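You operate a simulated robot arm through the tools that you are given. There is no shell and no other tool.

You are at the controls of a simulated two-armed robot. One attempt, no reset.

Task
Pick up the blue box labelled "57" from the top of the long desk with one hand, pass it to the other hand and put it on the top of the small bench.

Only the result counts: the job must be done as asked and must still hold three seconds after the hand-in. Knocking over, shifting, dropping, spilling or breaking anything else fails it.

Robot
Two 6-joint arms with two-finger parallel grippers on one trunk, on a base that moves. Base frame: it is fixed to the floor where the robot stands at the start and does not move with it; the origin is under the middle of the robot, x ahead of it, y to its left, z up; the surface under the hand at the start is at about z = 78. Lengths are in cm, angles in degrees, forces in N, time in s.
The left shoulder is at the start at [28, 18.5, 98], the right one opposite. With the tool pointing down near the work surface each hand reaches from about 56 to 94 cm from the robot's upright axis, wherever it stands, measured 20 degrees to its own side. Places, roughly: top of the small bench [-100, 150, 80]. Payload 1.57 kg a hand.
Tool frame (each hand has its own): the origin (TCP) lies between the finger pads and is the grasp point; the fingertips stand 3 cm ahead of it; z points along the fingers, y is the line along which they close. The gripper opens to 8 cm. The fingers are 1.7 cm wide and 1.2 cm thick; the gripper's body (4 by 8.2 cm) begins 8 cm behind the TCP.
Orientation is that of the tool frame in the base frame, as [roll, pitch, yaw] about the fixed x, y, z axes, in that order (R = Rz(yaw) Ry(pitch) Rx(roll)). With the fingers straight down and closing along the base's y, the tool's x points along the base's -x, its y along +y and its z along -z.

Tools
- The arms move only by the tool nudge_tool. It takes "left_deltas", "right_deltas" or both (then of equal length, played together; a hand with none holds still); each is a list of rows, each an object of numbers (a shift or turn left out is 0, a gripper value left out holds the last): "grip": the opening in per cent of the stroke, from 0 (shut) to 100 (fully open); "x", "y", "z": the shift along the tool's x, y, z in cm; "ax", "ay", "az": the turn, a rotation vector about the tool's x, y, z in degrees. In form: [{"grip": .., "x": .., "y": .., "z": .., "ax": .., "ay": .., "az": ..}, ...]. A call has 1 to 20 rows; each row shifts and turns the commanded pose from where the row before left it, along the tool's axes as they then stand. Rows are played at 5 a second. More than 5 cm and 8.6 degrees between two rows, or a gripper value outside its range, and nothing of the call is played. Where a pose cannot be reached the arm comes as near as it can. A force on the tool above 40 N (or 10 N above the force at the start of the call, whichever is more), or a blocked arm, ends the call early, and 0.2 s more pass. Each finger travels about 15.3 cm/s and halts on what it meets, pressing with about 23 N; the grip force reading is that of the motor and also rises with nothing between the fingers. The clock runs only during rows and for 0.2 s after the last one: add rows that do not move to give the fingers time. It gives the time, the measured TCP pose, the force on the tool (base axes), the opening and the grip force at its end, in the units of the frame above (readings bear some noise), with the torque about the TCP (base axes, N m) and any sound that the robot's microphone picked up, and new pictures: "views" is both (left out), scene, wrist or none (wrist: the cameras of the hands that moved).
- Cameras (640 x 400 px; columns grow to the right, rows downward): "scene" is now at [23.27, 0.5, 141.08]; the picture's right is [0.06, -1.00, 0.00], its down [-0.81, -0.05, -0.59] and it looks along [0.59, 0.04, -0.81] (base axes); focal length 291 px, centre (320, 200). "left" rides on the left gripper at [7.2, 0.7, -12.2] in its tool frame; the picture's right is [-0.09, 1.00, 0.00], its down [-0.84, -0.08, -0.54] and it looks along [-0.54, -0.05, 0.84] (tool axes); focal length 238 px, centre (320, 200). "right" rides on the right gripper at [7.2, -0.7, -12.2] in its tool frame; the picture's right is [0.09, 1.00, 0.00], its down [-0.84, 0.08, -0.54] and it looks along [-0.54, 0.05, 0.84] (tool axes); focal length 238 px, centre (320, 200). There is no depth. A picture from a camera that has moved, and an enlarged one, comes with that camera's place and axes in the base frame and with its lens.
- lift_body(by): slides the trunk up (or, below 0, down) by that many cm; the arms and the scene camera ride with it, the base frame stays. It gives what a move gives, with no picture.
- steer(legs): drives the robot by 1 to 6 legs, each [ahead, turn to the left] in cm and degrees, along the robot's own axes; the way and the turn of a leg run together, so that a leg with both is an arc; at most 150 cm and 180 degrees a leg. The arms and the cameras ride along, it lands a little off, and it stops where it bumps. It gives what a move gives, and a new picture of the scene camera.
- head_to(pan, tilt): turns the head with the scene camera to pan (to the left, within 86 degrees either way) and tilt (down, from -29 to 69), counted from straight ahead of the robot. It gives what a move gives, and a new picture of the scene camera.
- enlarge(camera, box): a new picture of the part [left, top, right, bottom] of that camera's present view, enlarged. The clock stands still meanwhile.
- hand_in(): hands the job in; it is judged then, once.

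Nothing tells you exact positions but the pictures and the camera data. Unless the task says otherwise, let go and move clear before handing in.

The tools are called after "Request:" as name(argument=value, ...) on one line, values as JSON. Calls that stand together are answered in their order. nudge_tool: Moves the arms, as the interface text tells. Its arguments: {"type":"object","properties":{"left_deltas":{"type":"array"},"right_deltas":{"type":"array"},"views":{"type":"string","enum":["both","scene","wrist","none"]}},"required":[]} The other tools are called the same way: lift_body (by) moves the trunk up or down; steer (legs) drives the base; head_to (pan, tilt) turns the head that bears the scene camera; enlarge (camera, box) takes an enlarged picture of a part of a camera's view; hand_in () hands the job in.

At the start:

```text
time: 0.0
left_tcp_pos: [52.18, 31.11, 106.25]
left_tool_rot: [180.0, 0.0, -180.0]
left_contact_force: [-0.2, -0.1, 0.4]
left_ft_torque: [-0.01, -0.01, 0.02]
left_opening: 7.98
left_grasp_force: 0.0
right_tcp_pos: [59.09, -14.75, 102.42]
right_tool_rot: [180.0, 0.1, 180.0]
right_contact_force: [0.6, 0.0, -0.5]
right_ft_torque: [-0.01, -0.03, 0.02]
right_opening: 8.0
right_grasp_force: 0.0
trunk travel left (down, up): [-67.5, 31.5]
robot x, y, heading: [-0.13, 0.07, 0.1]
head pan, tilt (commanded): [3.6, 54.1]
```

scene: 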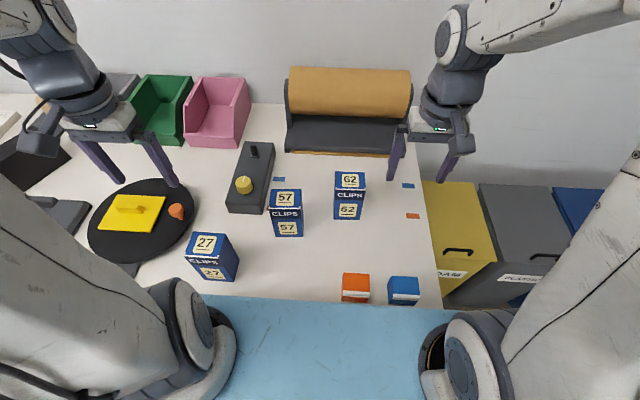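
right: 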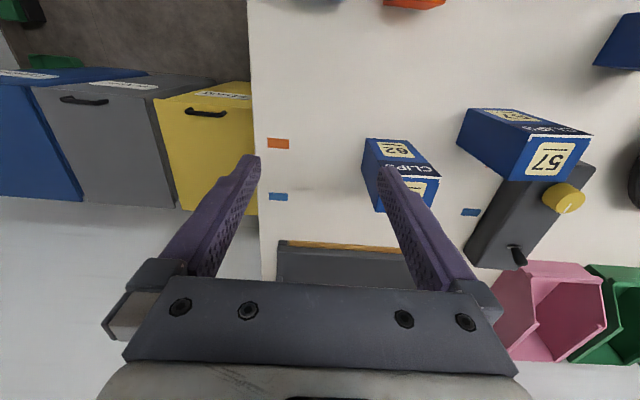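
left: 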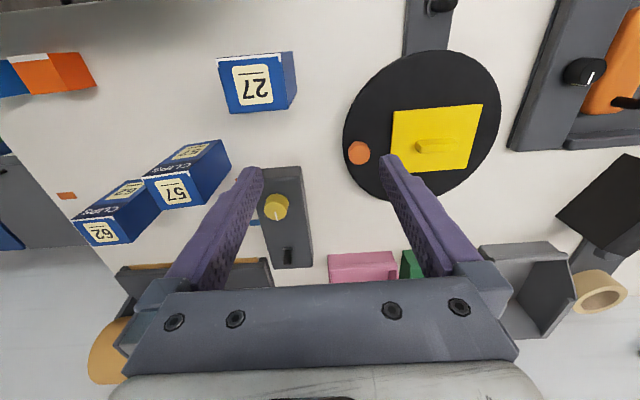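

I see three blue boxes labelled 27, 57 and 62 on the long desk; 57 is near the middle, just ahead of the robot. I'll take enlarged looks to fix its position and size before moving.

Request:
enlarge(camera="scene", box=[220, 130, 420, 255])

Request:
enlarge(camera="right", box=[340, 80, 640, 268])

Request:
enlarge(camera="left", box=[40, 100, 320, 275])

```text
3.20 times, centred on (320, 192) of scene
camera zoom: at [23.27, 0.5, 141.08], right [0.06, -1.0, 0.0], down [-0.81, -0.05, -0.59], along [0.59, 0.04, -0.81], focal length 930 px, centre (320, 224)
```

zoom: 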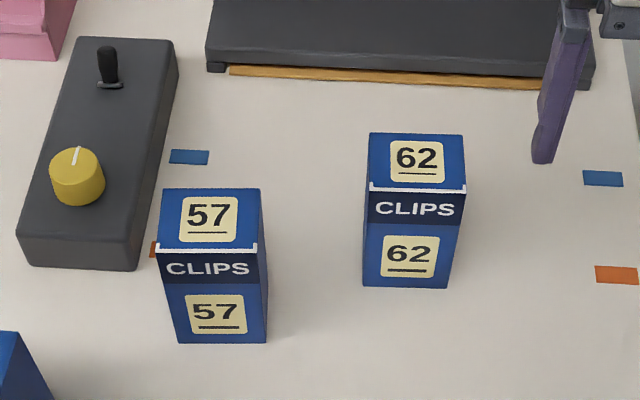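

```text
2.13 times, centred on (490, 174) of right
camera zoom: at [51.88, -15.34, 114.67], right [-0.09, 1.0, 0.0], down [0.84, 0.08, 0.54], along [0.54, 0.05, -0.84], focal length 507 px, centre (-42, 255)
```

zoom: 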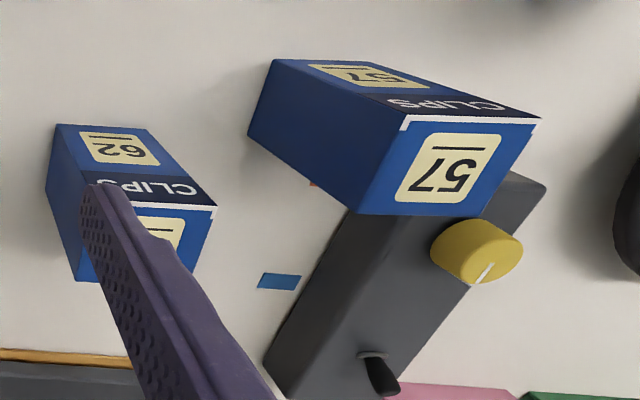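

```text
2.29 times, centred on (180, 188) of left
camera zoom: at [45.23, 31.82, 118.5], right [0.09, 1.0, 0.0], down [0.84, -0.08, 0.54], along [0.54, -0.05, -0.84], focal length 545 px, centre (640, 229)
```

zoom: 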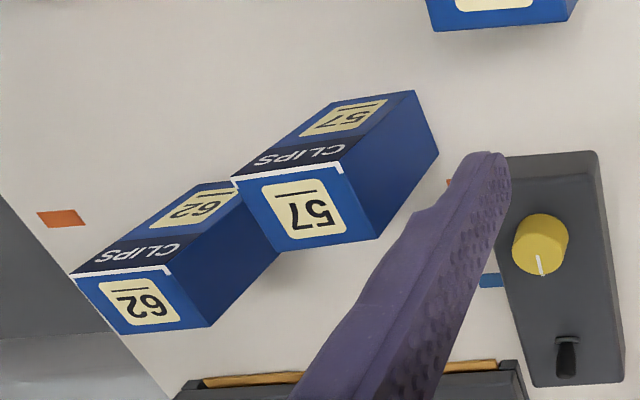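

Box 57 stands at about x 57–62, y 7–14, with its top near z 91 (about 5 deep × 6.7 wide × 12.7 tall). Before touching it I'll look around to find the small bench and any obstacles.

Request:
head_to(pan=86, tilt=20)

Request:
head_to(pan=45, tilt=25)

Request:
head_to(pan=-60, tilt=25)

Request:
head_to(pan=0, tilt=30)

```text
time: 1.6
left_tcp_pos: [52.13, 31.01, 106.26]
left_tool_rot: [-179.9, 0.0, 180.0]
left_contact_force: [-0.5, -0.5, 0.3]
left_ft_torque: [0.0, -0.02, 0.02]
left_opening: 8.02
left_grasp_force: 0.0
right_tcp_pos: [59.23, -14.78, 102.55]
right_tool_rot: [-180.0, 0.0, 180.0]
right_contact_force: [-0.1, -0.4, -0.1]
right_ft_torque: [-0.01, -0.02, 0.03]
right_opening: 8.0
right_grasp_force: 0.1
trunk travel left (down, up): [-67.5, 31.5]
robot x, y, heading: [-0.31, 0.04, -0.2]
head pan, tilt (commanded): [85.9, 20.0]
camera scene: at [16.65, 9.32, 146.17], right [1.0, -0.07, 0.0], down [-0.02, -0.34, -0.94], along [0.07, 0.94, -0.34], focal length 291 px, centre (320, 200)
```

scene: 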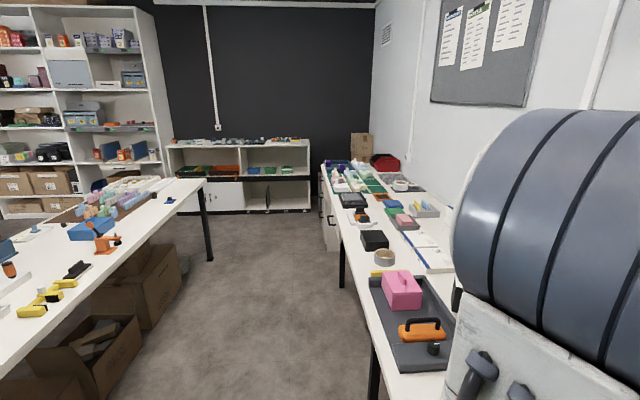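

```text
time: 2.6
left_tcp_pos: [52.21, 31.09, 106.28]
left_tool_rot: [-179.9, -0.1, 180.0]
left_contact_force: [-0.5, -0.3, 0.4]
left_ft_torque: [0.02, 0.01, 0.03]
left_opening: 8.0
left_grasp_force: 0.0
right_tcp_pos: [59.09, -14.77, 102.45]
right_tool_rot: [-180.0, -0.1, -180.0]
right_contact_force: [0.1, -0.1, 0.0]
right_ft_torque: [-0.01, 0.0, -0.01]
right_opening: 8.02
right_grasp_force: 0.1
trunk travel left (down, up): [-67.5, 31.5]
robot x, y, heading: [0.11, -0.05, -0.0]
head pan, tilt (commanded): [45.0, 25.0]
camera scene: at [22.49, 6.55, 145.36], right [0.71, -0.71, 0.0], down [-0.3, -0.3, -0.91], along [0.64, 0.64, -0.42], focal length 291 px, centre (320, 200)
```

scene: 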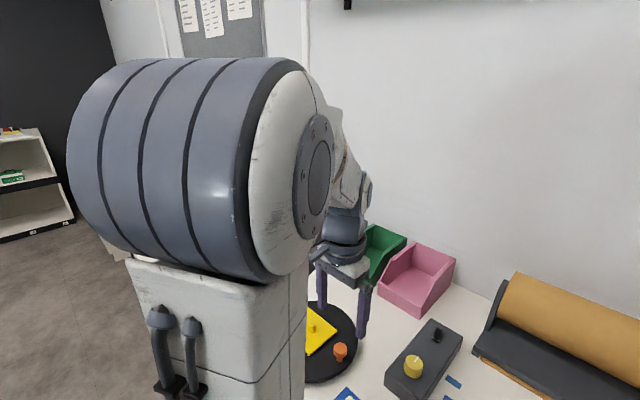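

```text
time: 4.5
left_tcp_pos: [52.24, 31.17, 106.24]
left_tool_rot: [-179.9, 0.0, 180.0]
left_contact_force: [-0.4, 0.2, 0.0]
left_ft_torque: [-0.01, -0.04, 0.02]
left_opening: 8.02
left_grasp_force: 0.0
right_tcp_pos: [59.07, -14.79, 102.41]
right_tool_rot: [-180.0, 0.0, -180.0]
right_contact_force: [-0.2, 0.7, 0.2]
right_ft_torque: [0.05, 0.04, 0.01]
right_opening: 8.01
right_grasp_force: 0.2
trunk travel left (down, up): [-67.5, 31.5]
robot x, y, heading: [0.08, -0.35, -0.1]
head pan, tilt (commanded): [-60.0, 25.0]
camera scene: at [20.59, -7.94, 145.36], right [-0.87, -0.5, 0.0], down [-0.21, 0.37, -0.91], along [0.45, -0.78, -0.42], focal length 291 px, centre (320, 200)
```

scene: 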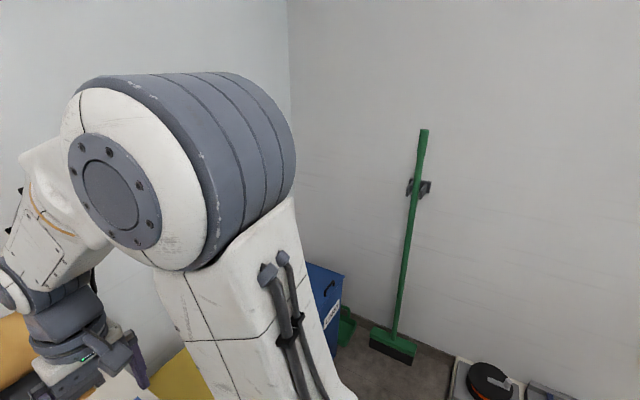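

```text
time: 5.8
left_tcp_pos: [52.28, 31.02, 106.35]
left_tool_rot: [-180.0, 0.0, 179.9]
left_contact_force: [1.0, -0.2, -0.5]
left_ft_torque: [0.0, 0.01, -0.01]
left_opening: 7.98
left_grasp_force: 0.1
right_tcp_pos: [59.16, -14.74, 102.42]
right_tool_rot: [179.9, 0.1, 180.0]
right_contact_force: [0.4, 0.5, -0.5]
right_ft_torque: [-0.02, 0.03, 0.04]
right_opening: 8.01
right_grasp_force: 0.1
trunk travel left (down, up): [-67.5, 31.5]
robot x, y, heading: [-0.31, 0.19, 0.1]
head pan, tilt (commanded): [0.0, 30.0]
camera scene: at [25.02, 0.03, 144.56], right [0.0, -1.0, 0.0], down [-0.5, 0.0, -0.87], along [0.87, 0.0, -0.5], focal length 291 px, centre (320, 200)
```

scene: 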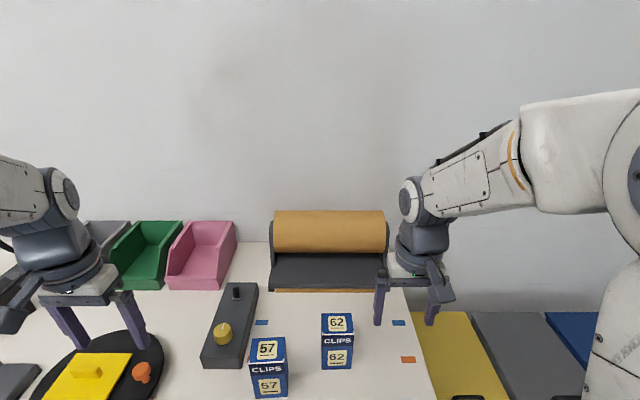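

The left-hand view shows a second white table on the other side of the aisle, which seems to match the "small bench" position. I'll enlarge that view to check for free space and other candidates.

Request:
head_to(pan=86, tilt=30)

Request:
enlarge(camera="scene", box=[0, 80, 320, 280])

Request:
enlarge(camera="scene", box=[0, 200, 320, 400])

```text
time: 7.4
left_tcp_pos: [52.2, 30.97, 106.37]
left_tool_rot: [179.9, 0.0, 180.0]
left_contact_force: [0.3, -0.6, 0.3]
left_ft_torque: [0.0, 0.02, -0.05]
left_opening: 8.03
left_grasp_force: 0.1
right_tcp_pos: [59.06, -14.69, 102.39]
right_tool_rot: [-180.0, 0.0, 179.9]
right_contact_force: [-0.3, -0.1, -0.2]
right_ft_torque: [-0.01, 0.01, 0.0]
right_opening: 7.99
right_grasp_force: 0.0
trunk travel left (down, up): [-67.5, 31.5]
robot x, y, heading: [0.13, 0.07, -0.2]
head pan, tilt (commanded): [85.9, 30.0]
camera scene: at [16.63, 9.05, 144.56], right [1.0, -0.07, 0.0], down [-0.04, -0.5, -0.87], along [0.06, 0.86, -0.5], focal length 291 px, centre (320, 200)
```

scene: 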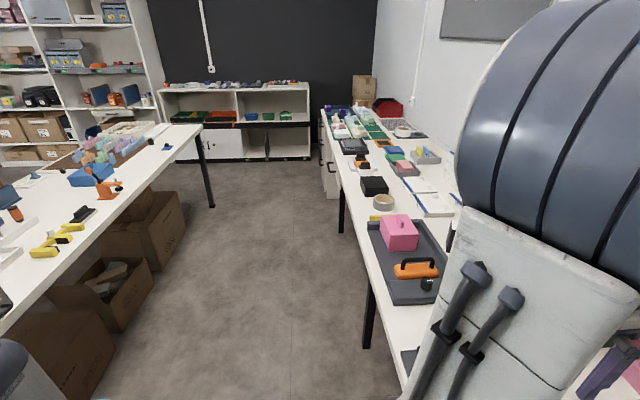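

```text
2.00 times, centred on (160, 180) of scene
camera zoom: at [16.63, 9.05, 144.56], right [1.0, -0.07, 0.0], down [-0.04, -0.5, -0.87], along [0.06, 0.86, -0.5], focal length 581 px, centre (640, 240)
```

zoom: 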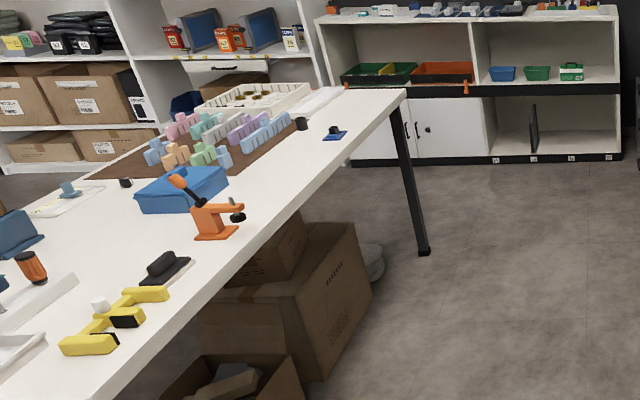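

```text
2.00 times, centred on (160, 300) of scene
camera zoom: at [16.63, 9.05, 144.56], right [1.0, -0.07, 0.0], down [-0.04, -0.5, -0.87], along [0.06, 0.86, -0.5], focal length 581 px, centre (640, 0)
```

zoom: 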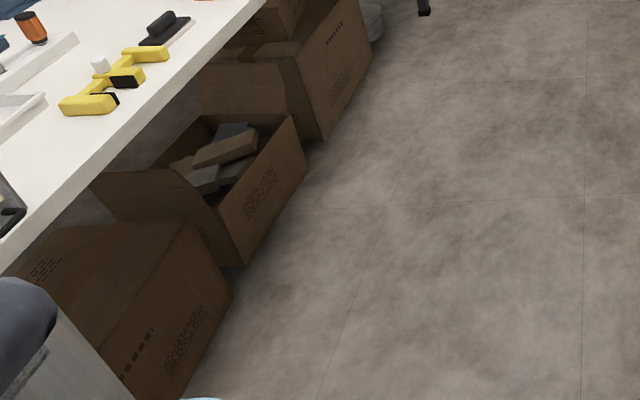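

The cluttered white table across the aisle (near edge at x≈-60, y from about 53 to 247) matches the small bench. I'll look down beside the robot to understand the base's footprint and the thing at the lower left of the view before moving anything.

Request:
head_to(pan=86, tilt=65)

Request:
head_to(pan=-86, tilt=55)

```text
time: 8.4
left_tcp_pos: [52.25, 31.12, 106.2]
left_tool_rot: [180.0, 0.0, 180.0]
left_contact_force: [0.1, 1.1, -0.4]
left_ft_torque: [-0.02, 0.04, -0.02]
left_opening: 8.01
left_grasp_force: 0.0
right_tcp_pos: [59.08, -14.74, 102.34]
right_tool_rot: [180.0, 0.0, 180.0]
right_contact_force: [-0.5, -0.9, 0.3]
right_ft_torque: [0.02, 0.02, -0.03]
right_opening: 7.98
right_grasp_force: 0.0
trunk travel left (down, up): [-67.5, 31.5]
robot x, y, heading: [-0.29, -0.32, 0.2]
head pan, tilt (commanded): [85.9, 65.0]
camera scene: at [16.41, 6.09, 139.8], right [1.0, -0.07, 0.0], down [-0.06, -0.9, -0.42], along [0.03, 0.42, -0.91], focal length 291 px, centre (320, 200)
```

scene: 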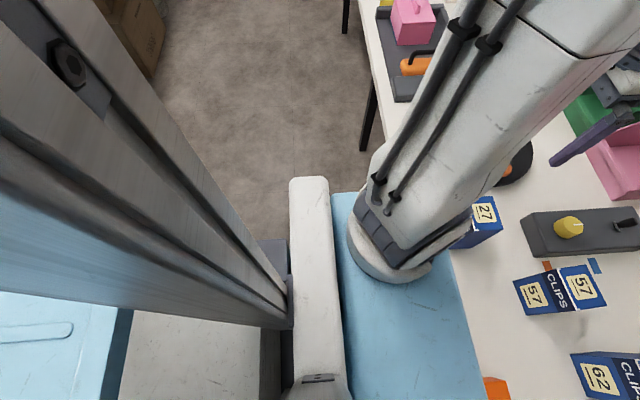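

```text
time: 11.0
left_tcp_pos: [52.31, 31.02, 106.27]
left_tool_rot: [180.0, 0.0, 180.0]
left_contact_force: [0.1, 0.4, 0.3]
left_ft_torque: [0.02, -0.01, -0.01]
left_opening: 8.0
left_grasp_force: 0.1
right_tcp_pos: [59.12, -14.69, 102.4]
right_tool_rot: [180.0, 0.0, -180.0]
right_contact_force: [0.1, -0.6, -0.1]
right_ft_torque: [0.02, 0.01, 0.0]
right_opening: 8.01
right_grasp_force: 0.0
trunk travel left (down, up): [-67.5, 31.5]
robot x, y, heading: [0.06, -0.03, -0.0]
head pan, tilt (commanded): [-85.9, 55.0]
camera scene: at [16.49, -7.16, 140.96], right [-1.0, -0.07, 0.0], down [-0.06, 0.82, -0.57], along [0.04, -0.57, -0.82], focal length 291 px, centre (320, 200)
```

scene: 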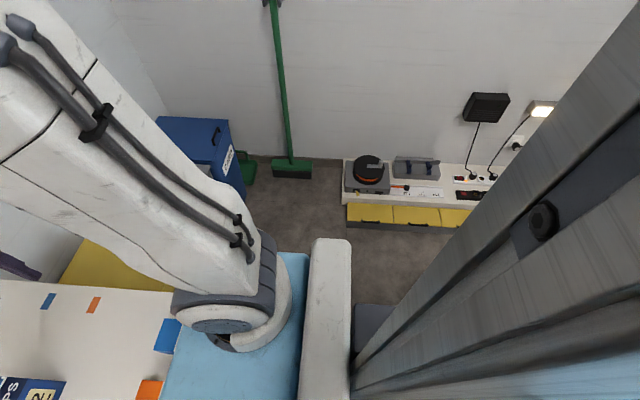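

The arms stand on the blue trunk plate, and box 57's centre is at about (59.9, 10.45), top z≈90.7, yaw ≈3° from two views. I'll turn the left hand about 87° so it closes on the thin 5 cm faces, and move the right hand aside a little.

Request:
head_to(pan=8, tilt=50)

Request:
nudge_tool(left_deltas=[{"az": 7.91}, {"az": 7.91}, {"az": 7.91}, {"az": 7.91}, {"az": 7.91}, {"az": 7.91}, {"az": 7.91}, {"az": 7.91}, {"az": 7.91}, {"az": 7.91}, {"az": 7.91}, {}], right_deltas=[{"y": -2}, {"y": -2}, {"y": -2}, {"y": -2}, {"y": -2}, {"y": -2}, {}, {}, {}, {}, {}, {}])

```text
time: 12.7
left_tcp_pos: [52.26, 31.2, 106.22]
left_tool_rot: [180.0, 0.0, -179.9]
left_contact_force: [-0.2, 0.8, -0.4]
left_ft_torque: [-0.04, 0.0, 0.05]
left_opening: 7.98
left_grasp_force: 0.0
right_tcp_pos: [59.1, -14.75, 102.5]
right_tool_rot: [180.0, 0.0, -180.0]
right_contact_force: [0.1, 0.1, 0.1]
right_ft_torque: [0.0, 0.02, -0.02]
right_opening: 7.99
right_grasp_force: 0.0
trunk travel left (down, up): [-67.5, 31.5]
robot x, y, heading: [0.2, -0.29, 0.1]
head pan, tilt (commanded): [8.0, 50.0]
camera scene: at [23.61, 1.1, 141.61], right [0.14, -0.99, 0.0], down [-0.76, -0.11, -0.64], along [0.64, 0.09, -0.77], focal length 291 px, centre (320, 200)
```

scene: 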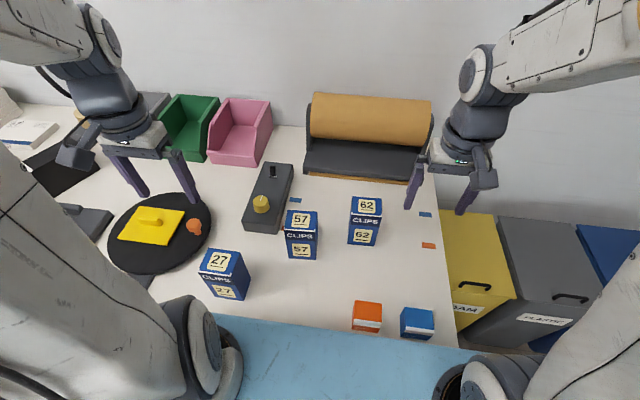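

```text
time: 15.3
left_tcp_pos: [52.2, 31.02, 106.3]
left_tool_rot: [-180.0, -0.1, 92.9]
left_contact_force: [-0.9, 0.1, 0.0]
left_ft_torque: [0.01, 0.03, 0.02]
left_opening: 8.0
left_grasp_force: 0.1
right_tcp_pos: [59.17, -26.75, 102.25]
right_tool_rot: [-180.0, 0.0, -179.9]
right_contact_force: [0.1, 0.7, -0.1]
right_ft_torque: [-0.04, 0.0, 0.0]
right_opening: 8.0
right_grasp_force: 0.1
trunk travel left (down, up): [-67.5, 31.5]
robot x, y, heading: [0.08, -0.01, -0.2]
head pan, tilt (commanded): [8.0, 50.0]
camera scene: at [23.61, 1.1, 141.61], right [0.14, -0.99, 0.0], down [-0.76, -0.11, -0.64], along [0.64, 0.09, -0.77], focal length 291 px, centre (320, 200)
camera right: at [51.9, -27.4, 114.6], right [-0.09, 1.0, 0.0], down [0.84, 0.08, 0.54], along [0.54, 0.05, -0.84], focal length 238 px, centre (320, 200)
camera left: at [52.71, 38.34, 118.51], right [1.0, -0.04, 0.0], down [-0.04, -0.84, 0.54], along [-0.02, -0.54, -0.84], focal length 238 px, centre (320, 200)
```

scene: 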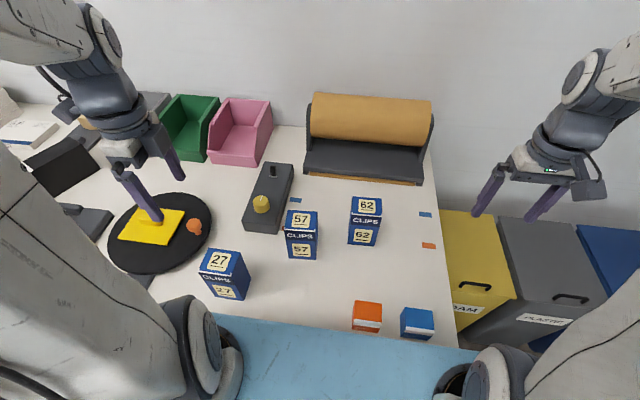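
right: 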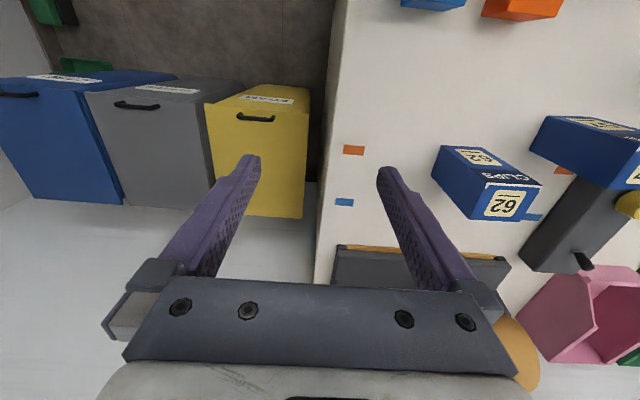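
left: 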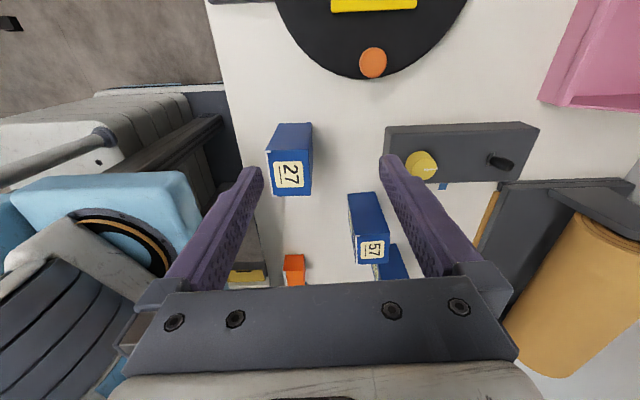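

The left hand is turned; its camera now looks from the left side. I'll move it over box 57 at its present height.

Request:
nudge_tool(left_deltas=[{"x": -3.0, "y": 0.94}, {"x": -3.0, "y": 0.94}, {"x": -3.0, "y": 0.94}, {"x": -3.0, "y": 0.94}, {"x": -3.0, "y": 0.94}, {"x": -3.0, "y": 0.94}, {"x": -3.0, "y": 0.96}, {}, {}])

```text
time: 17.3
left_tcp_pos: [59.9, 10.45, 106.46]
left_tool_rot: [180.0, 0.0, 93.0]
left_contact_force: [-0.1, 0.1, -0.3]
left_ft_torque: [0.01, 0.02, -0.01]
left_opening: 8.01
left_grasp_force: 0.0
right_tcp_pos: [59.02, -26.78, 102.34]
right_tool_rot: [-179.9, 0.0, -180.0]
right_contact_force: [-0.3, 0.2, -0.7]
right_ft_torque: [0.02, 0.02, -0.01]
right_opening: 8.0
right_grasp_force: 0.0
trunk travel left (down, up): [-67.5, 31.5]
robot x, y, heading: [-0.12, -0.07, 0.2]
head pan, tilt (commanded): [8.0, 50.0]
camera scene: at [23.61, 1.1, 141.61], right [0.14, -0.99, 0.0], down [-0.76, -0.11, -0.64], along [0.64, 0.09, -0.77], focal length 291 px, centre (320, 200)
camera left: at [60.36, 17.71, 118.65], right [1.0, -0.04, 0.0], down [-0.03, -0.84, 0.54], along [-0.02, -0.54, -0.84], focal length 238 px, centre (320, 200)
```

scene: 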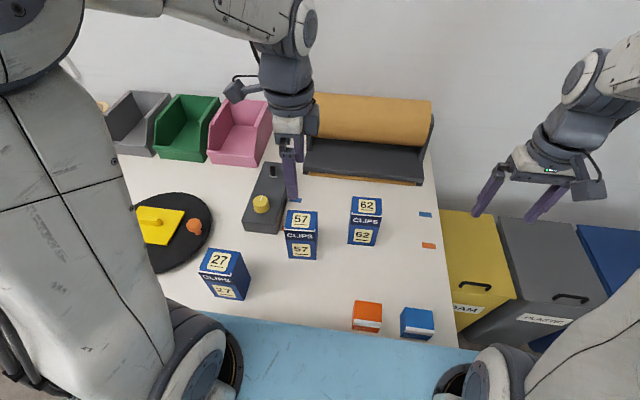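
left: 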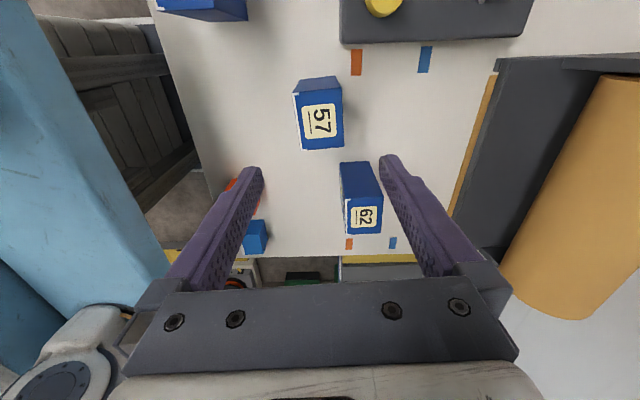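

Request:
enlarge(camera="left", box=[230, 50, 430, 175])

```text
3.20 times, centred on (330, 112) of left
camera zoom: at [60.36, 17.71, 118.65], right [1.0, -0.04, 0.0], down [-0.03, -0.84, 0.54], along [-0.02, -0.54, -0.84], focal length 763 px, centre (288, 480)
```

zoom: 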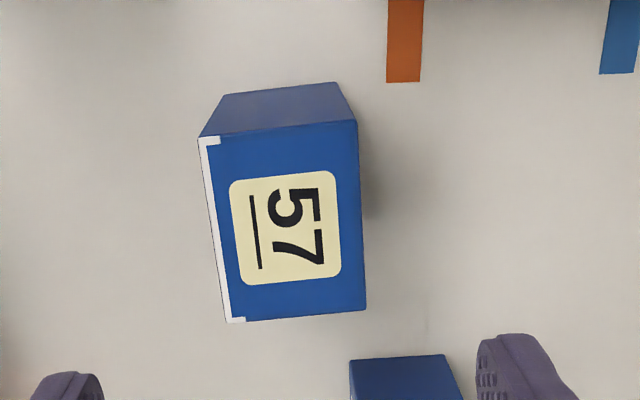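

Box corners from this closer view: centre (60.08, 10.46), about 5.3 × 6.6 cm, yaw ≈3.3°, so the hand is well aligned. I'll descend partway and check.

Request:
nudge_tool(left_deltas=[{"y": 0.15, "z": 3}, {"z": 3}, {"z": 3}, {"z": 2}, {}, {}])

```text
time: 18.7
left_tcp_pos: [60.12, 10.47, 95.2]
left_tool_rot: [-180.0, 0.0, 93.0]
left_contact_force: [-0.2, -0.1, -0.4]
left_ft_torque: [-0.04, -0.03, 0.01]
left_opening: 7.98
left_grasp_force: 0.1
right_tcp_pos: [59.16, -26.84, 102.35]
right_tool_rot: [-180.0, 0.0, -180.0]
right_contact_force: [-0.6, 0.4, -1.1]
right_ft_torque: [-0.03, -0.02, -0.01]
right_opening: 8.01
right_grasp_force: 0.0
trunk travel left (down, up): [-67.5, 31.5]
robot x, y, heading: [0.15, -0.28, -0.1]
head pan, tilt (commanded): [8.0, 50.0]
camera scene: at [23.61, 1.1, 141.61], right [0.14, -0.99, 0.0], down [-0.76, -0.11, -0.64], along [0.64, 0.09, -0.77], focal length 291 px, centre (320, 200)
camera left: at [60.5, 17.67, 107.48], right [1.0, -0.04, 0.0], down [-0.03, -0.84, 0.54], along [-0.02, -0.54, -0.84], focal length 238 px, centre (320, 200)
```

scene: 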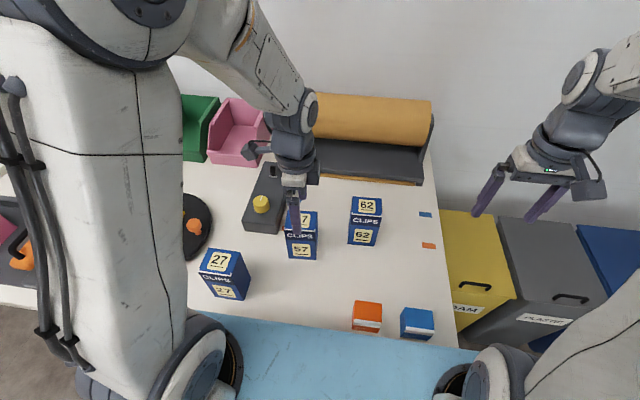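
left: 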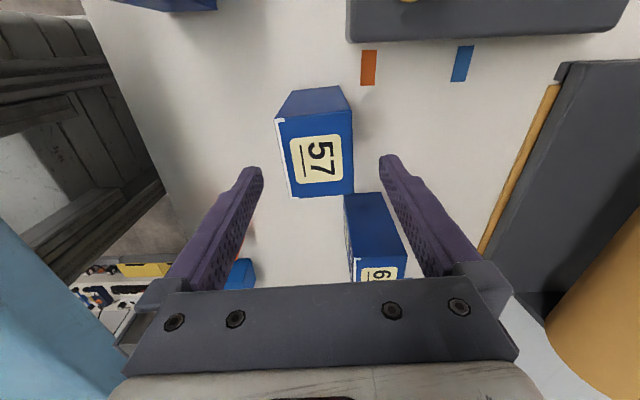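

The geometry repeats consistently (centre about (60.1, 10.5), top z 90.7). I'll descend to TCP z≈88.5 and close the fingers on the thin faces.

Request:
nudge_tool(left_deltas=[{"z": 2}, {"z": 2}, {"z": 1.5}, {"z": 1.2}, {}, {}], views="both")

```text
time: 20.1
left_tcp_pos: [60.14, 10.6, 88.6]
left_tool_rot: [180.0, -0.1, 93.0]
left_contact_force: [0.0, 0.3, -0.1]
left_ft_torque: [-0.01, -0.01, 0.03]
left_opening: 7.99
left_grasp_force: 0.0
right_tcp_pos: [59.04, -26.77, 102.36]
right_tool_rot: [180.0, 0.0, 179.9]
right_contact_force: [0.4, -0.9, 1.1]
right_ft_torque: [-0.04, -0.02, -0.05]
right_opening: 8.0
right_grasp_force: 0.2
trunk travel left (down, up): [-67.5, 31.5]
robot x, y, heading: [-0.11, -0.23, 0.2]
head pan, tilt (commanded): [8.0, 50.0]
camera scene: at [23.61, 1.1, 141.61], right [0.14, -0.99, 0.0], down [-0.76, -0.11, -0.64], along [0.64, 0.09, -0.77], focal length 291 px, centre (320, 200)
camera left: at [60.54, 17.75, 100.79], right [1.0, -0.04, 0.0], down [-0.03, -0.84, 0.54], along [-0.02, -0.54, -0.84], focal length 238 px, centre (320, 200)
```

scene: 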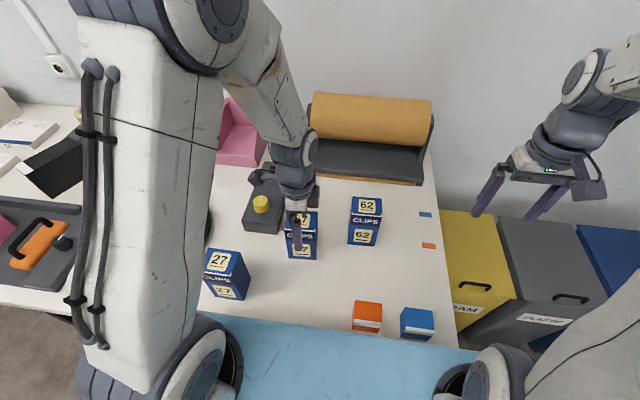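
left: 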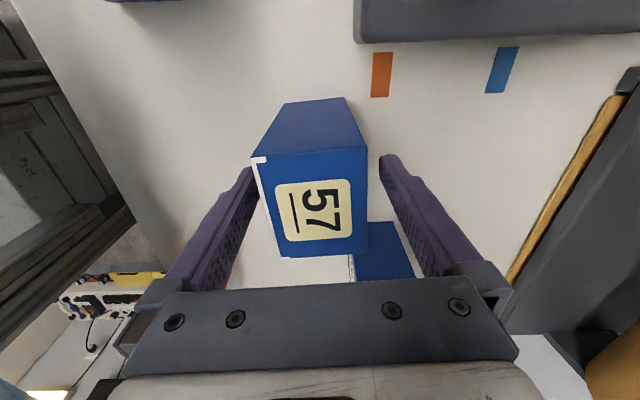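

The fingers straddle box 57 centrally (computed box centre (60.1, 10.6), TCP the same). Closing now.

Request:
nudge_tool(left_deltas=[{"grip": 60}, {"grip": 30}, {"grip": 30}, {"grip": 30}, {}])

```text
time: 21.3
left_tcp_pos: [60.09, 10.45, 88.49]
left_tool_rot: [-180.0, 0.0, 93.0]
left_contact_force: [-0.6, -0.5, 0.6]
left_ft_torque: [0.03, -0.04, 0.0]
left_opening: 5.47
left_grasp_force: 22.8
right_tcp_pos: [59.04, -26.83, 102.42]
right_tool_rot: [180.0, 0.0, -180.0]
right_contact_force: [-0.6, 0.1, 0.1]
right_ft_torque: [-0.02, -0.01, 0.01]
right_opening: 8.01
right_grasp_force: 0.0
trunk travel left (down, up): [-67.5, 31.5]
robot x, y, heading: [0.01, 0.19, 0.2]
head pan, tilt (commanded): [8.0, 50.0]
camera scene: at [23.61, 1.1, 141.61], right [0.14, -0.99, 0.0], down [-0.76, -0.11, -0.64], along [0.64, 0.09, -0.77], focal length 291 px, centre (320, 200)
camera left: at [60.54, 17.76, 100.8], right [1.0, -0.04, 0.0], down [-0.03, -0.84, 0.54], along [-0.02, -0.54, -0.84], focal length 238 px, centre (320, 200)
```

scene: 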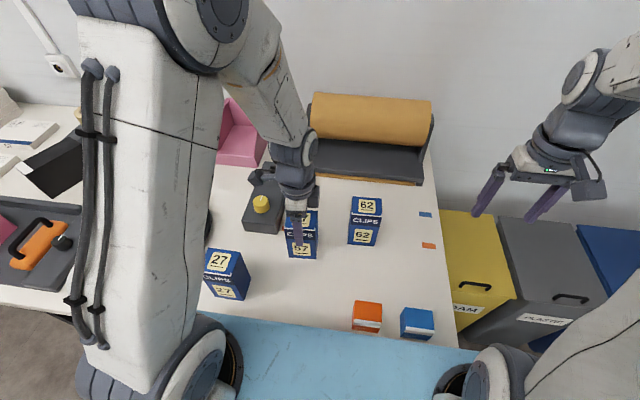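
left: 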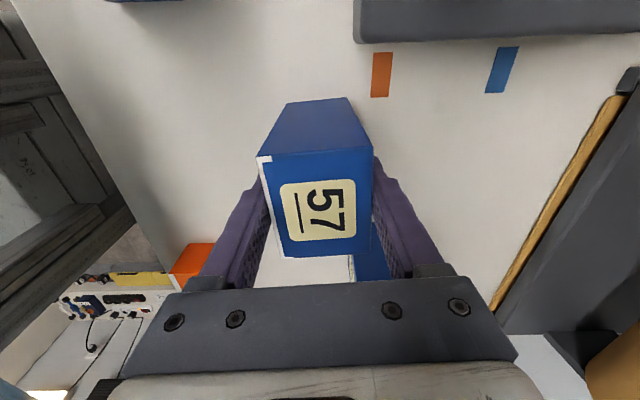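

The fingers hold the box (opening 5.47, grip 22.8 N). I'll lift it gently and check that it follows.

Request:
nudge_tool(left_deltas=[{"z": -1}, {"z": -2}, {"z": -3}, {"z": -3}, {"z": -3}, {}, {}])

```text
time: 22.9
left_tcp_pos: [60.13, 10.61, 100.64]
left_tool_rot: [-180.0, 0.0, 93.0]
left_contact_force: [0.6, -0.1, -2.2]
left_ft_torque: [0.02, -0.03, 0.02]
left_opening: 5.48
left_grasp_force: 23.0
right_tcp_pos: [59.13, -26.81, 102.38]
right_tool_rot: [179.9, 0.0, 179.9]
right_contact_force: [0.8, 0.4, -0.2]
right_ft_torque: [0.01, -0.03, 0.02]
right_opening: 7.97
right_grasp_force: 0.0
trunk travel left (down, up): [-67.5, 31.5]
robot x, y, heading: [0.06, 0.11, 0.0]
head pan, tilt (commanded): [8.0, 50.0]
camera scene: at [23.61, 1.1, 141.61], right [0.14, -0.99, 0.0], down [-0.76, -0.11, -0.64], along [0.64, 0.09, -0.77], focal length 291 px, centre (320, 200)
camera left: at [60.56, 17.83, 112.85], right [1.0, -0.04, 0.0], down [-0.03, -0.84, 0.54], along [-0.02, -0.54, -0.84], focal length 238 px, centre (320, 200)
```

scene: 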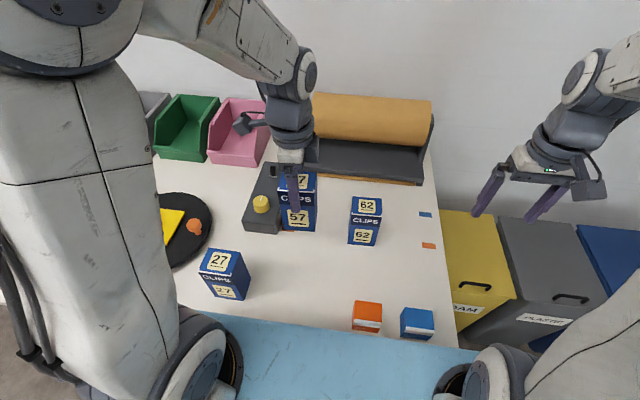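
left: 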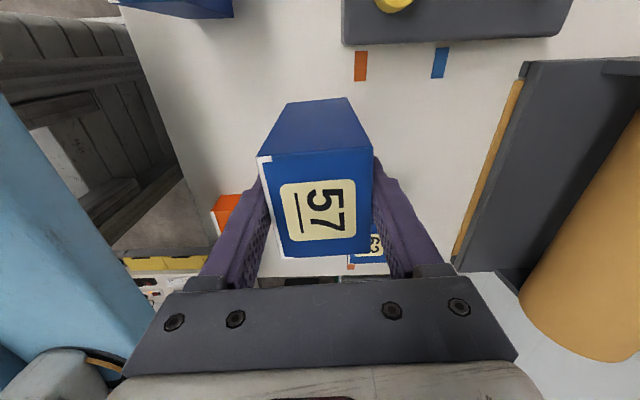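

The box is lifted (about 2 N of weight). I'll raise the trunk 25 cm so everything clears the desk objects.

Request:
lift_body(by=25)

Request:
head_to(pan=5, tilt=45)

```text
time: 25.4
left_tcp_pos: [60.07, 10.63, 125.64]
left_tool_rot: [180.0, 0.0, 93.0]
left_contact_force: [0.1, -0.1, -1.8]
left_ft_torque: [-0.01, 0.03, 0.03]
left_opening: 5.47
left_grasp_force: 22.9
right_tcp_pos: [59.12, -26.77, 127.29]
right_tool_rot: [-180.0, 0.0, -180.0]
right_contact_force: [-0.6, -0.5, 0.3]
right_ft_torque: [0.0, 0.01, -0.04]
right_opening: 8.01
right_grasp_force: 0.0
trunk travel left (down, up): [-92.5, 6.5]
robot x, y, heading: [0.11, 0.4, 0.2]
head pan, tilt (commanded): [8.0, 50.0]
```

```text
time: 26.1
left_tcp_pos: [60.04, 10.46, 125.61]
left_tool_rot: [-180.0, -0.1, 93.0]
left_contact_force: [0.5, -0.1, -2.4]
left_ft_torque: [0.02, -0.02, 0.03]
left_opening: 5.51
left_grasp_force: 23.1
right_tcp_pos: [59.12, -26.9, 127.52]
right_tool_rot: [180.0, 0.0, -179.9]
right_contact_force: [0.4, 0.5, 0.7]
right_ft_torque: [-0.02, -0.02, -0.02]
right_opening: 7.98
right_grasp_force: 0.0
trunk travel left (down, up): [-92.5, 6.5]
robot x, y, heading: [0.12, 0.16, -0.0]
head pan, tilt (commanded): [5.0, 45.0]
camera scene: at [24.09, 0.74, 167.3], right [0.09, -1.0, 0.0], down [-0.7, -0.06, -0.71], along [0.7, 0.06, -0.71], focal length 291 px, centre (320, 200)
```

scene: 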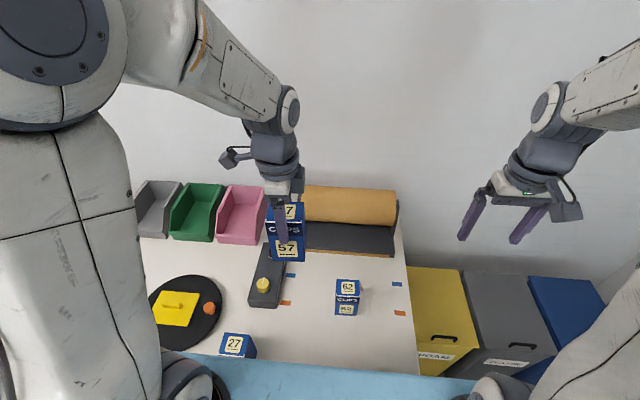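

The box hangs from the left hand at bottom z≈115, well above everything. Now I'll turn the right hand so it points to the left and 40° below horizontal, matching the box's yaw, ready to take the lower part of the same thin faces.

Request:
nudge_tool(right_deltas=[{"az": -8.45}, {"az": -8.45}, {"az": -8.45}, {"az": -8.45}, {"az": -8.45}, {"az": -8.45}, {"az": -8.45}, {"az": -8.45}, {"az": -8.45}, {"az": -8.45}, {"az": -8.5}, {}, {}])

Request:
nudge_tool(right_deltas=[{"ay": -8.4}, {"ay": -8.4}, {"ay": -8.4}, {"ay": -8.4}, {"ay": -8.4}, {"ay": -8}, {}, {}])

```text
time: 28.9
left_tcp_pos: [60.18, 10.62, 125.56]
left_tool_rot: [180.0, 0.0, 93.1]
left_contact_force: [-0.4, -0.6, -1.6]
left_ft_torque: [0.01, -0.01, 0.0]
left_opening: 5.49
left_grasp_force: 22.6
right_tcp_pos: [58.97, -26.81, 127.33]
right_tool_rot: [-179.9, 0.0, -86.9]
right_contact_force: [-0.1, -0.1, -0.4]
right_ft_torque: [-0.03, -0.01, -0.03]
right_opening: 8.0
right_grasp_force: 0.1
trunk travel left (down, up): [-92.5, 6.5]
robot x, y, heading: [0.18, 0.14, -0.0]
head pan, tilt (commanded): [5.0, 45.0]
camera scene: at [24.09, 0.74, 167.3], right [0.09, -1.0, 0.0], down [-0.7, -0.06, -0.71], along [0.7, 0.06, -0.71], focal length 291 px, centre (320, 200)
camera right: at [60.11, -33.84, 139.52], right [-0.99, -0.15, 0.0], down [-0.12, 0.83, 0.54], along [-0.08, 0.54, -0.84], focal length 238 px, centre (320, 200)
```

scene: 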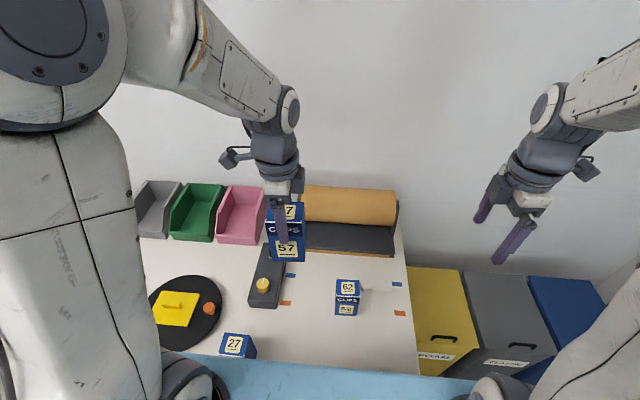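
right: 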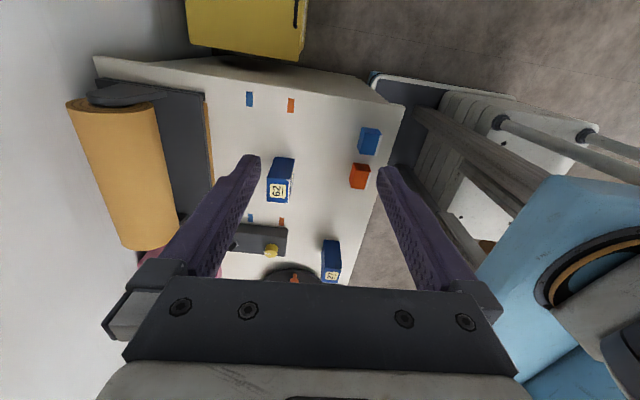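

```text
time: 30.7
left_tcp_pos: [60.09, 10.44, 125.64]
left_tool_rot: [-179.9, 0.1, 92.9]
left_contact_force: [0.6, 0.0, -1.4]
left_ft_torque: [0.0, -0.01, 0.01]
left_opening: 5.5
left_grasp_force: 23.2
right_tcp_pos: [59.07, -26.74, 127.31]
right_tool_rot: [180.0, 50.1, -87.0]
right_contact_force: [0.8, 0.3, 0.2]
right_ft_torque: [-0.01, 0.05, -0.02]
right_opening: 7.99
right_grasp_force: 0.1
trunk travel left (down, up): [-92.5, 6.5]
robot x, y, heading: [-0.14, 0.19, -0.2]
head pan, tilt (commanded): [5.0, 45.0]
camera scene: at [24.08, 0.75, 167.3], right [0.09, -1.0, 0.0], down [-0.7, -0.06, -0.71], along [0.7, 0.06, -0.71], focal length 291 px, centre (320, 200)
camera right: at [60.49, -40.63, 129.7], right [-0.99, -0.11, -0.07], down [-0.08, 0.12, 0.99], along [-0.1, 0.99, -0.13], focal length 238 px, centre (320, 200)
```

scene: 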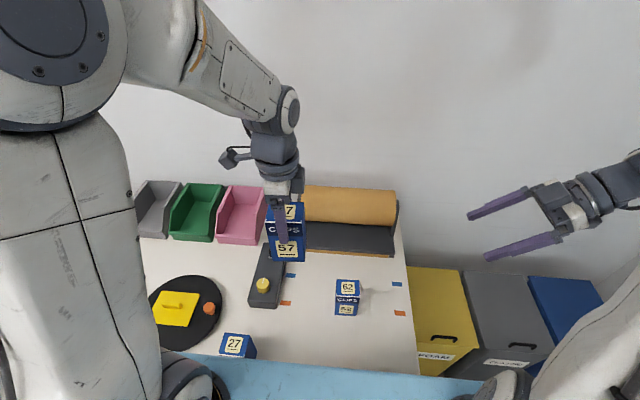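
right: 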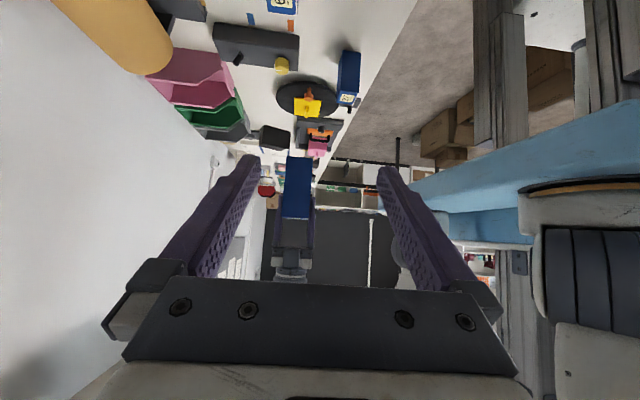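

Right hand is at pitch 50°, pointing left and down as planned. I'll bring the box to about (66.3, 6.8) and the right hand to a standoff 14 cm to its right at the lower part of the box.

Request:
nudge_tool(left_deltas=[{"x": -0.5, "y": 0.75}, {"x": -0.5, "y": 0.75}, {"x": -0.5, "y": 0.75}, {"x": -0.5, "y": 0.75}, {"x": -0.5, "y": 0.75}, {"x": -0.5, "y": 0.75}, {"x": -0.5, "y": 0.75}, {"x": -0.5, "y": 0.75}, {}, {}], right_deltas=[{"x": -0.74, "y": -1.116, "z": 2.444}, {"x": -0.74, "y": -1.116, "z": 2.444}, {"x": -0.74, "y": -1.116, "z": 2.444}, {"x": -0.74, "y": -1.116, "z": 2.444}, {"x": -0.74, "y": -1.116, "z": 2.444}, {"x": -0.74, "y": -1.116, "z": 2.444}, {"x": -0.74, "y": -1.116, "z": 2.444}, {"x": -0.74, "y": -1.116, "z": 2.444}, {}, {}])

```text
time: 32.9
left_tcp_pos: [66.34, 6.85, 125.7]
left_tool_rot: [-180.0, 0.1, 93.0]
left_contact_force: [0.6, -0.1, -2.3]
left_ft_torque: [-0.01, 0.03, -0.02]
left_opening: 5.48
left_grasp_force: 23.1
right_tcp_pos: [66.91, -7.6, 119.48]
right_tool_rot: [-180.0, 50.1, -87.0]
right_contact_force: [-0.1, -0.4, -0.5]
right_ft_torque: [0.03, -0.02, 0.0]
right_opening: 7.99
right_grasp_force: 0.0
trunk travel left (down, up): [-92.5, 6.5]
robot x, y, heading: [0.11, -0.19, -0.0]
head pan, tilt (commanded): [5.0, 45.0]
camera scene: at [24.08, 0.73, 167.3], right [0.09, -1.0, 0.0], down [-0.7, -0.06, -0.71], along [0.7, 0.06, -0.71], focal length 291 px, centre (320, 200)
camera right: at [68.35, -21.44, 121.76], right [-0.99, -0.11, -0.07], down [-0.08, 0.12, 0.99], along [-0.1, 0.99, -0.13], focal length 238 px, centre (320, 200)
camera left: at [66.73, 14.14, 137.86], right [1.0, -0.04, 0.0], down [-0.03, -0.84, 0.54], along [-0.02, -0.54, -0.84], focal length 238 px, centre (320, 200)
```

scene: 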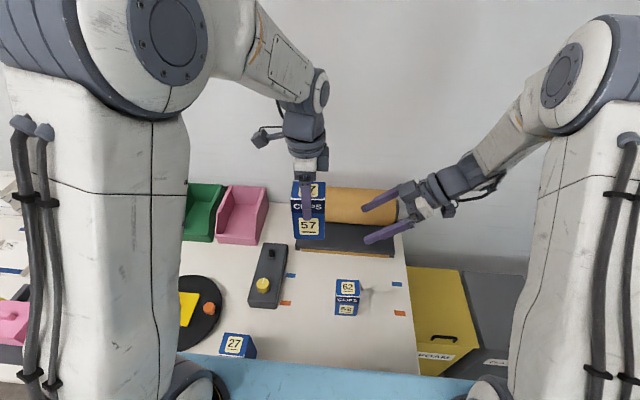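
right: 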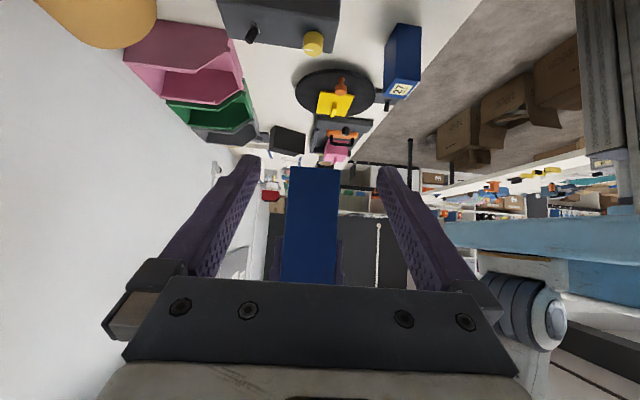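
left: 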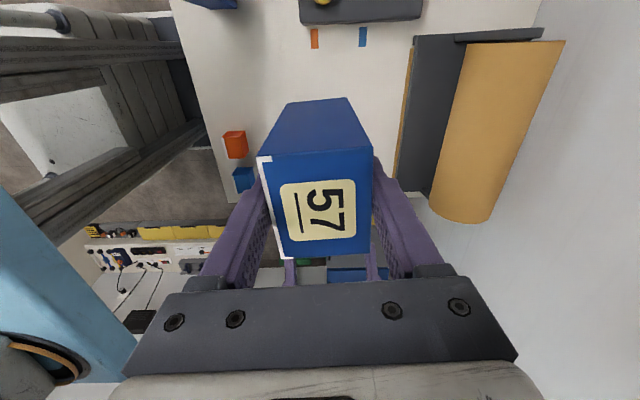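

The box sits between the right hand's open fingers in its camera view. I'll enlarge to check the centring before moving in.

Request:
enlarge(camera="right", box=[220, 130, 420, 255])

Request:
enlarge(camera="scene", box=[260, 140, 460, 265])

```text
3.20 times, centred on (320, 192) of right
camera zoom: at [68.35, -21.44, 121.76], right [-0.99, -0.11, -0.07], down [-0.08, 0.12, 0.99], along [-0.1, 0.99, -0.13], focal length 763 px, centre (320, 224)
```

zoom: 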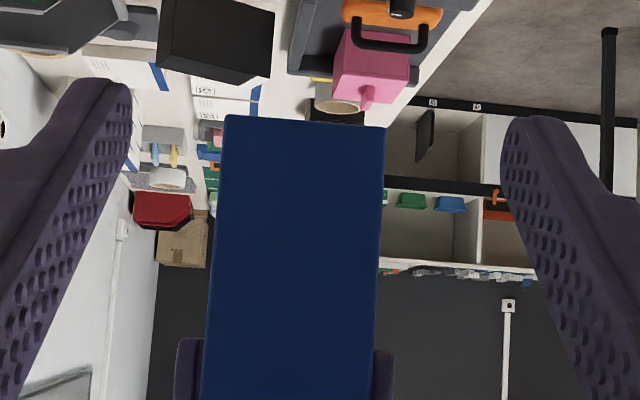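

```text
3.20 times, centred on (360, 202) of scene
camera zoom: at [24.08, 0.73, 167.3], right [0.09, -1.0, 0.0], down [-0.7, -0.06, -0.71], along [0.7, 0.06, -0.71], focal length 930 px, centre (192, 192)
```

zoom: 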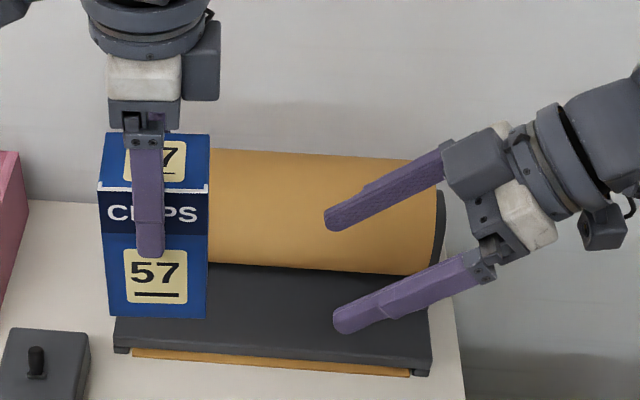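

Centring is good: the box's near face is centred at x≈66.47, and the hand's line passes x≈66.35. I'll move the right hand in part-way, until the fingertips reach the box, then look again.

Request:
nudge_tool(right_deltas=[{"x": -1.118, "y": -0.03, "z": 1.356}, {"x": -1.118, "y": -0.03, "z": 1.356}, {"x": -1.118, "y": -0.03, "z": 1.356}, {"x": -1.118, "y": -0.03, "z": 1.356}, {"x": -1.118, "y": -0.03, "z": 1.356}, {}, {}])

Request:
enlarge(camera="scene", box=[260, 140, 460, 265])

```text
time: 34.5
left_tcp_pos: [66.27, 6.97, 125.54]
left_tool_rot: [-180.0, 0.0, 93.0]
left_contact_force: [0.3, 0.6, -1.4]
left_ft_torque: [0.03, 0.0, 0.02]
left_opening: 5.49
left_grasp_force: 23.1
right_tcp_pos: [66.82, 1.17, 119.26]
right_tool_rot: [180.0, 50.0, -87.0]
right_contact_force: [0.8, 0.2, 0.7]
right_ft_torque: [-0.02, -0.01, -0.04]
right_opening: 7.97
right_grasp_force: 0.1
trunk travel left (down, up): [-92.5, 6.5]
robot x, y, heading: [0.12, -0.32, 0.2]
head pan, tilt (commanded): [5.0, 45.0]
camera scene: at [24.09, 0.73, 167.3], right [0.09, -1.0, 0.0], down [-0.7, -0.06, -0.71], along [0.7, 0.06, -0.71], focal length 291 px, centre (320, 200)
camera right: at [68.2, -12.67, 121.62], right [-0.99, -0.11, -0.07], down [-0.08, 0.12, 0.99], along [-0.1, 0.99, -0.13], focal length 238 px, centre (320, 200)
```

scene: 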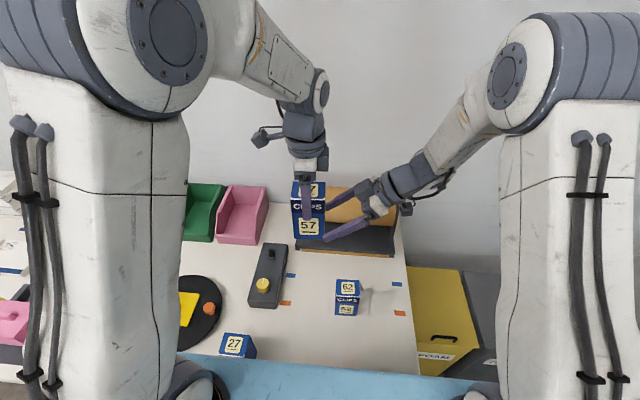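
right: 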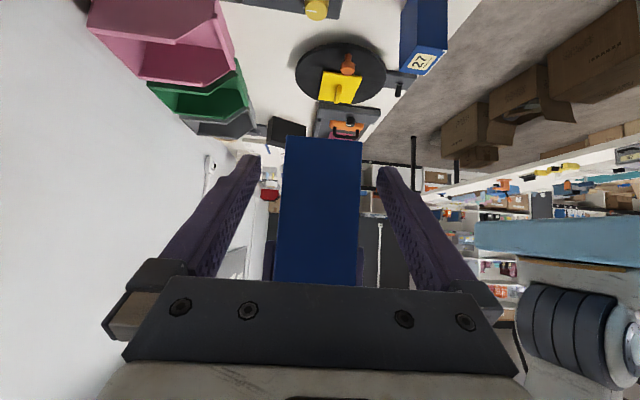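

```text
3.20 times, centred on (360, 202) of scene
camera zoom: at [24.09, 0.73, 167.3], right [0.09, -1.0, 0.0], down [-0.7, -0.06, -0.71], along [0.7, 0.06, -0.71], focal length 930 px, centre (192, 192)
```

zoom: 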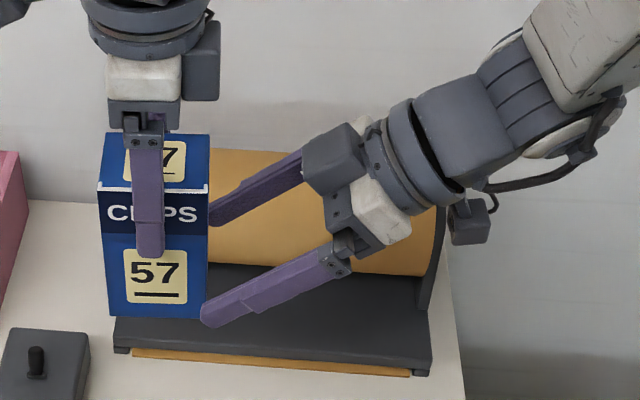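

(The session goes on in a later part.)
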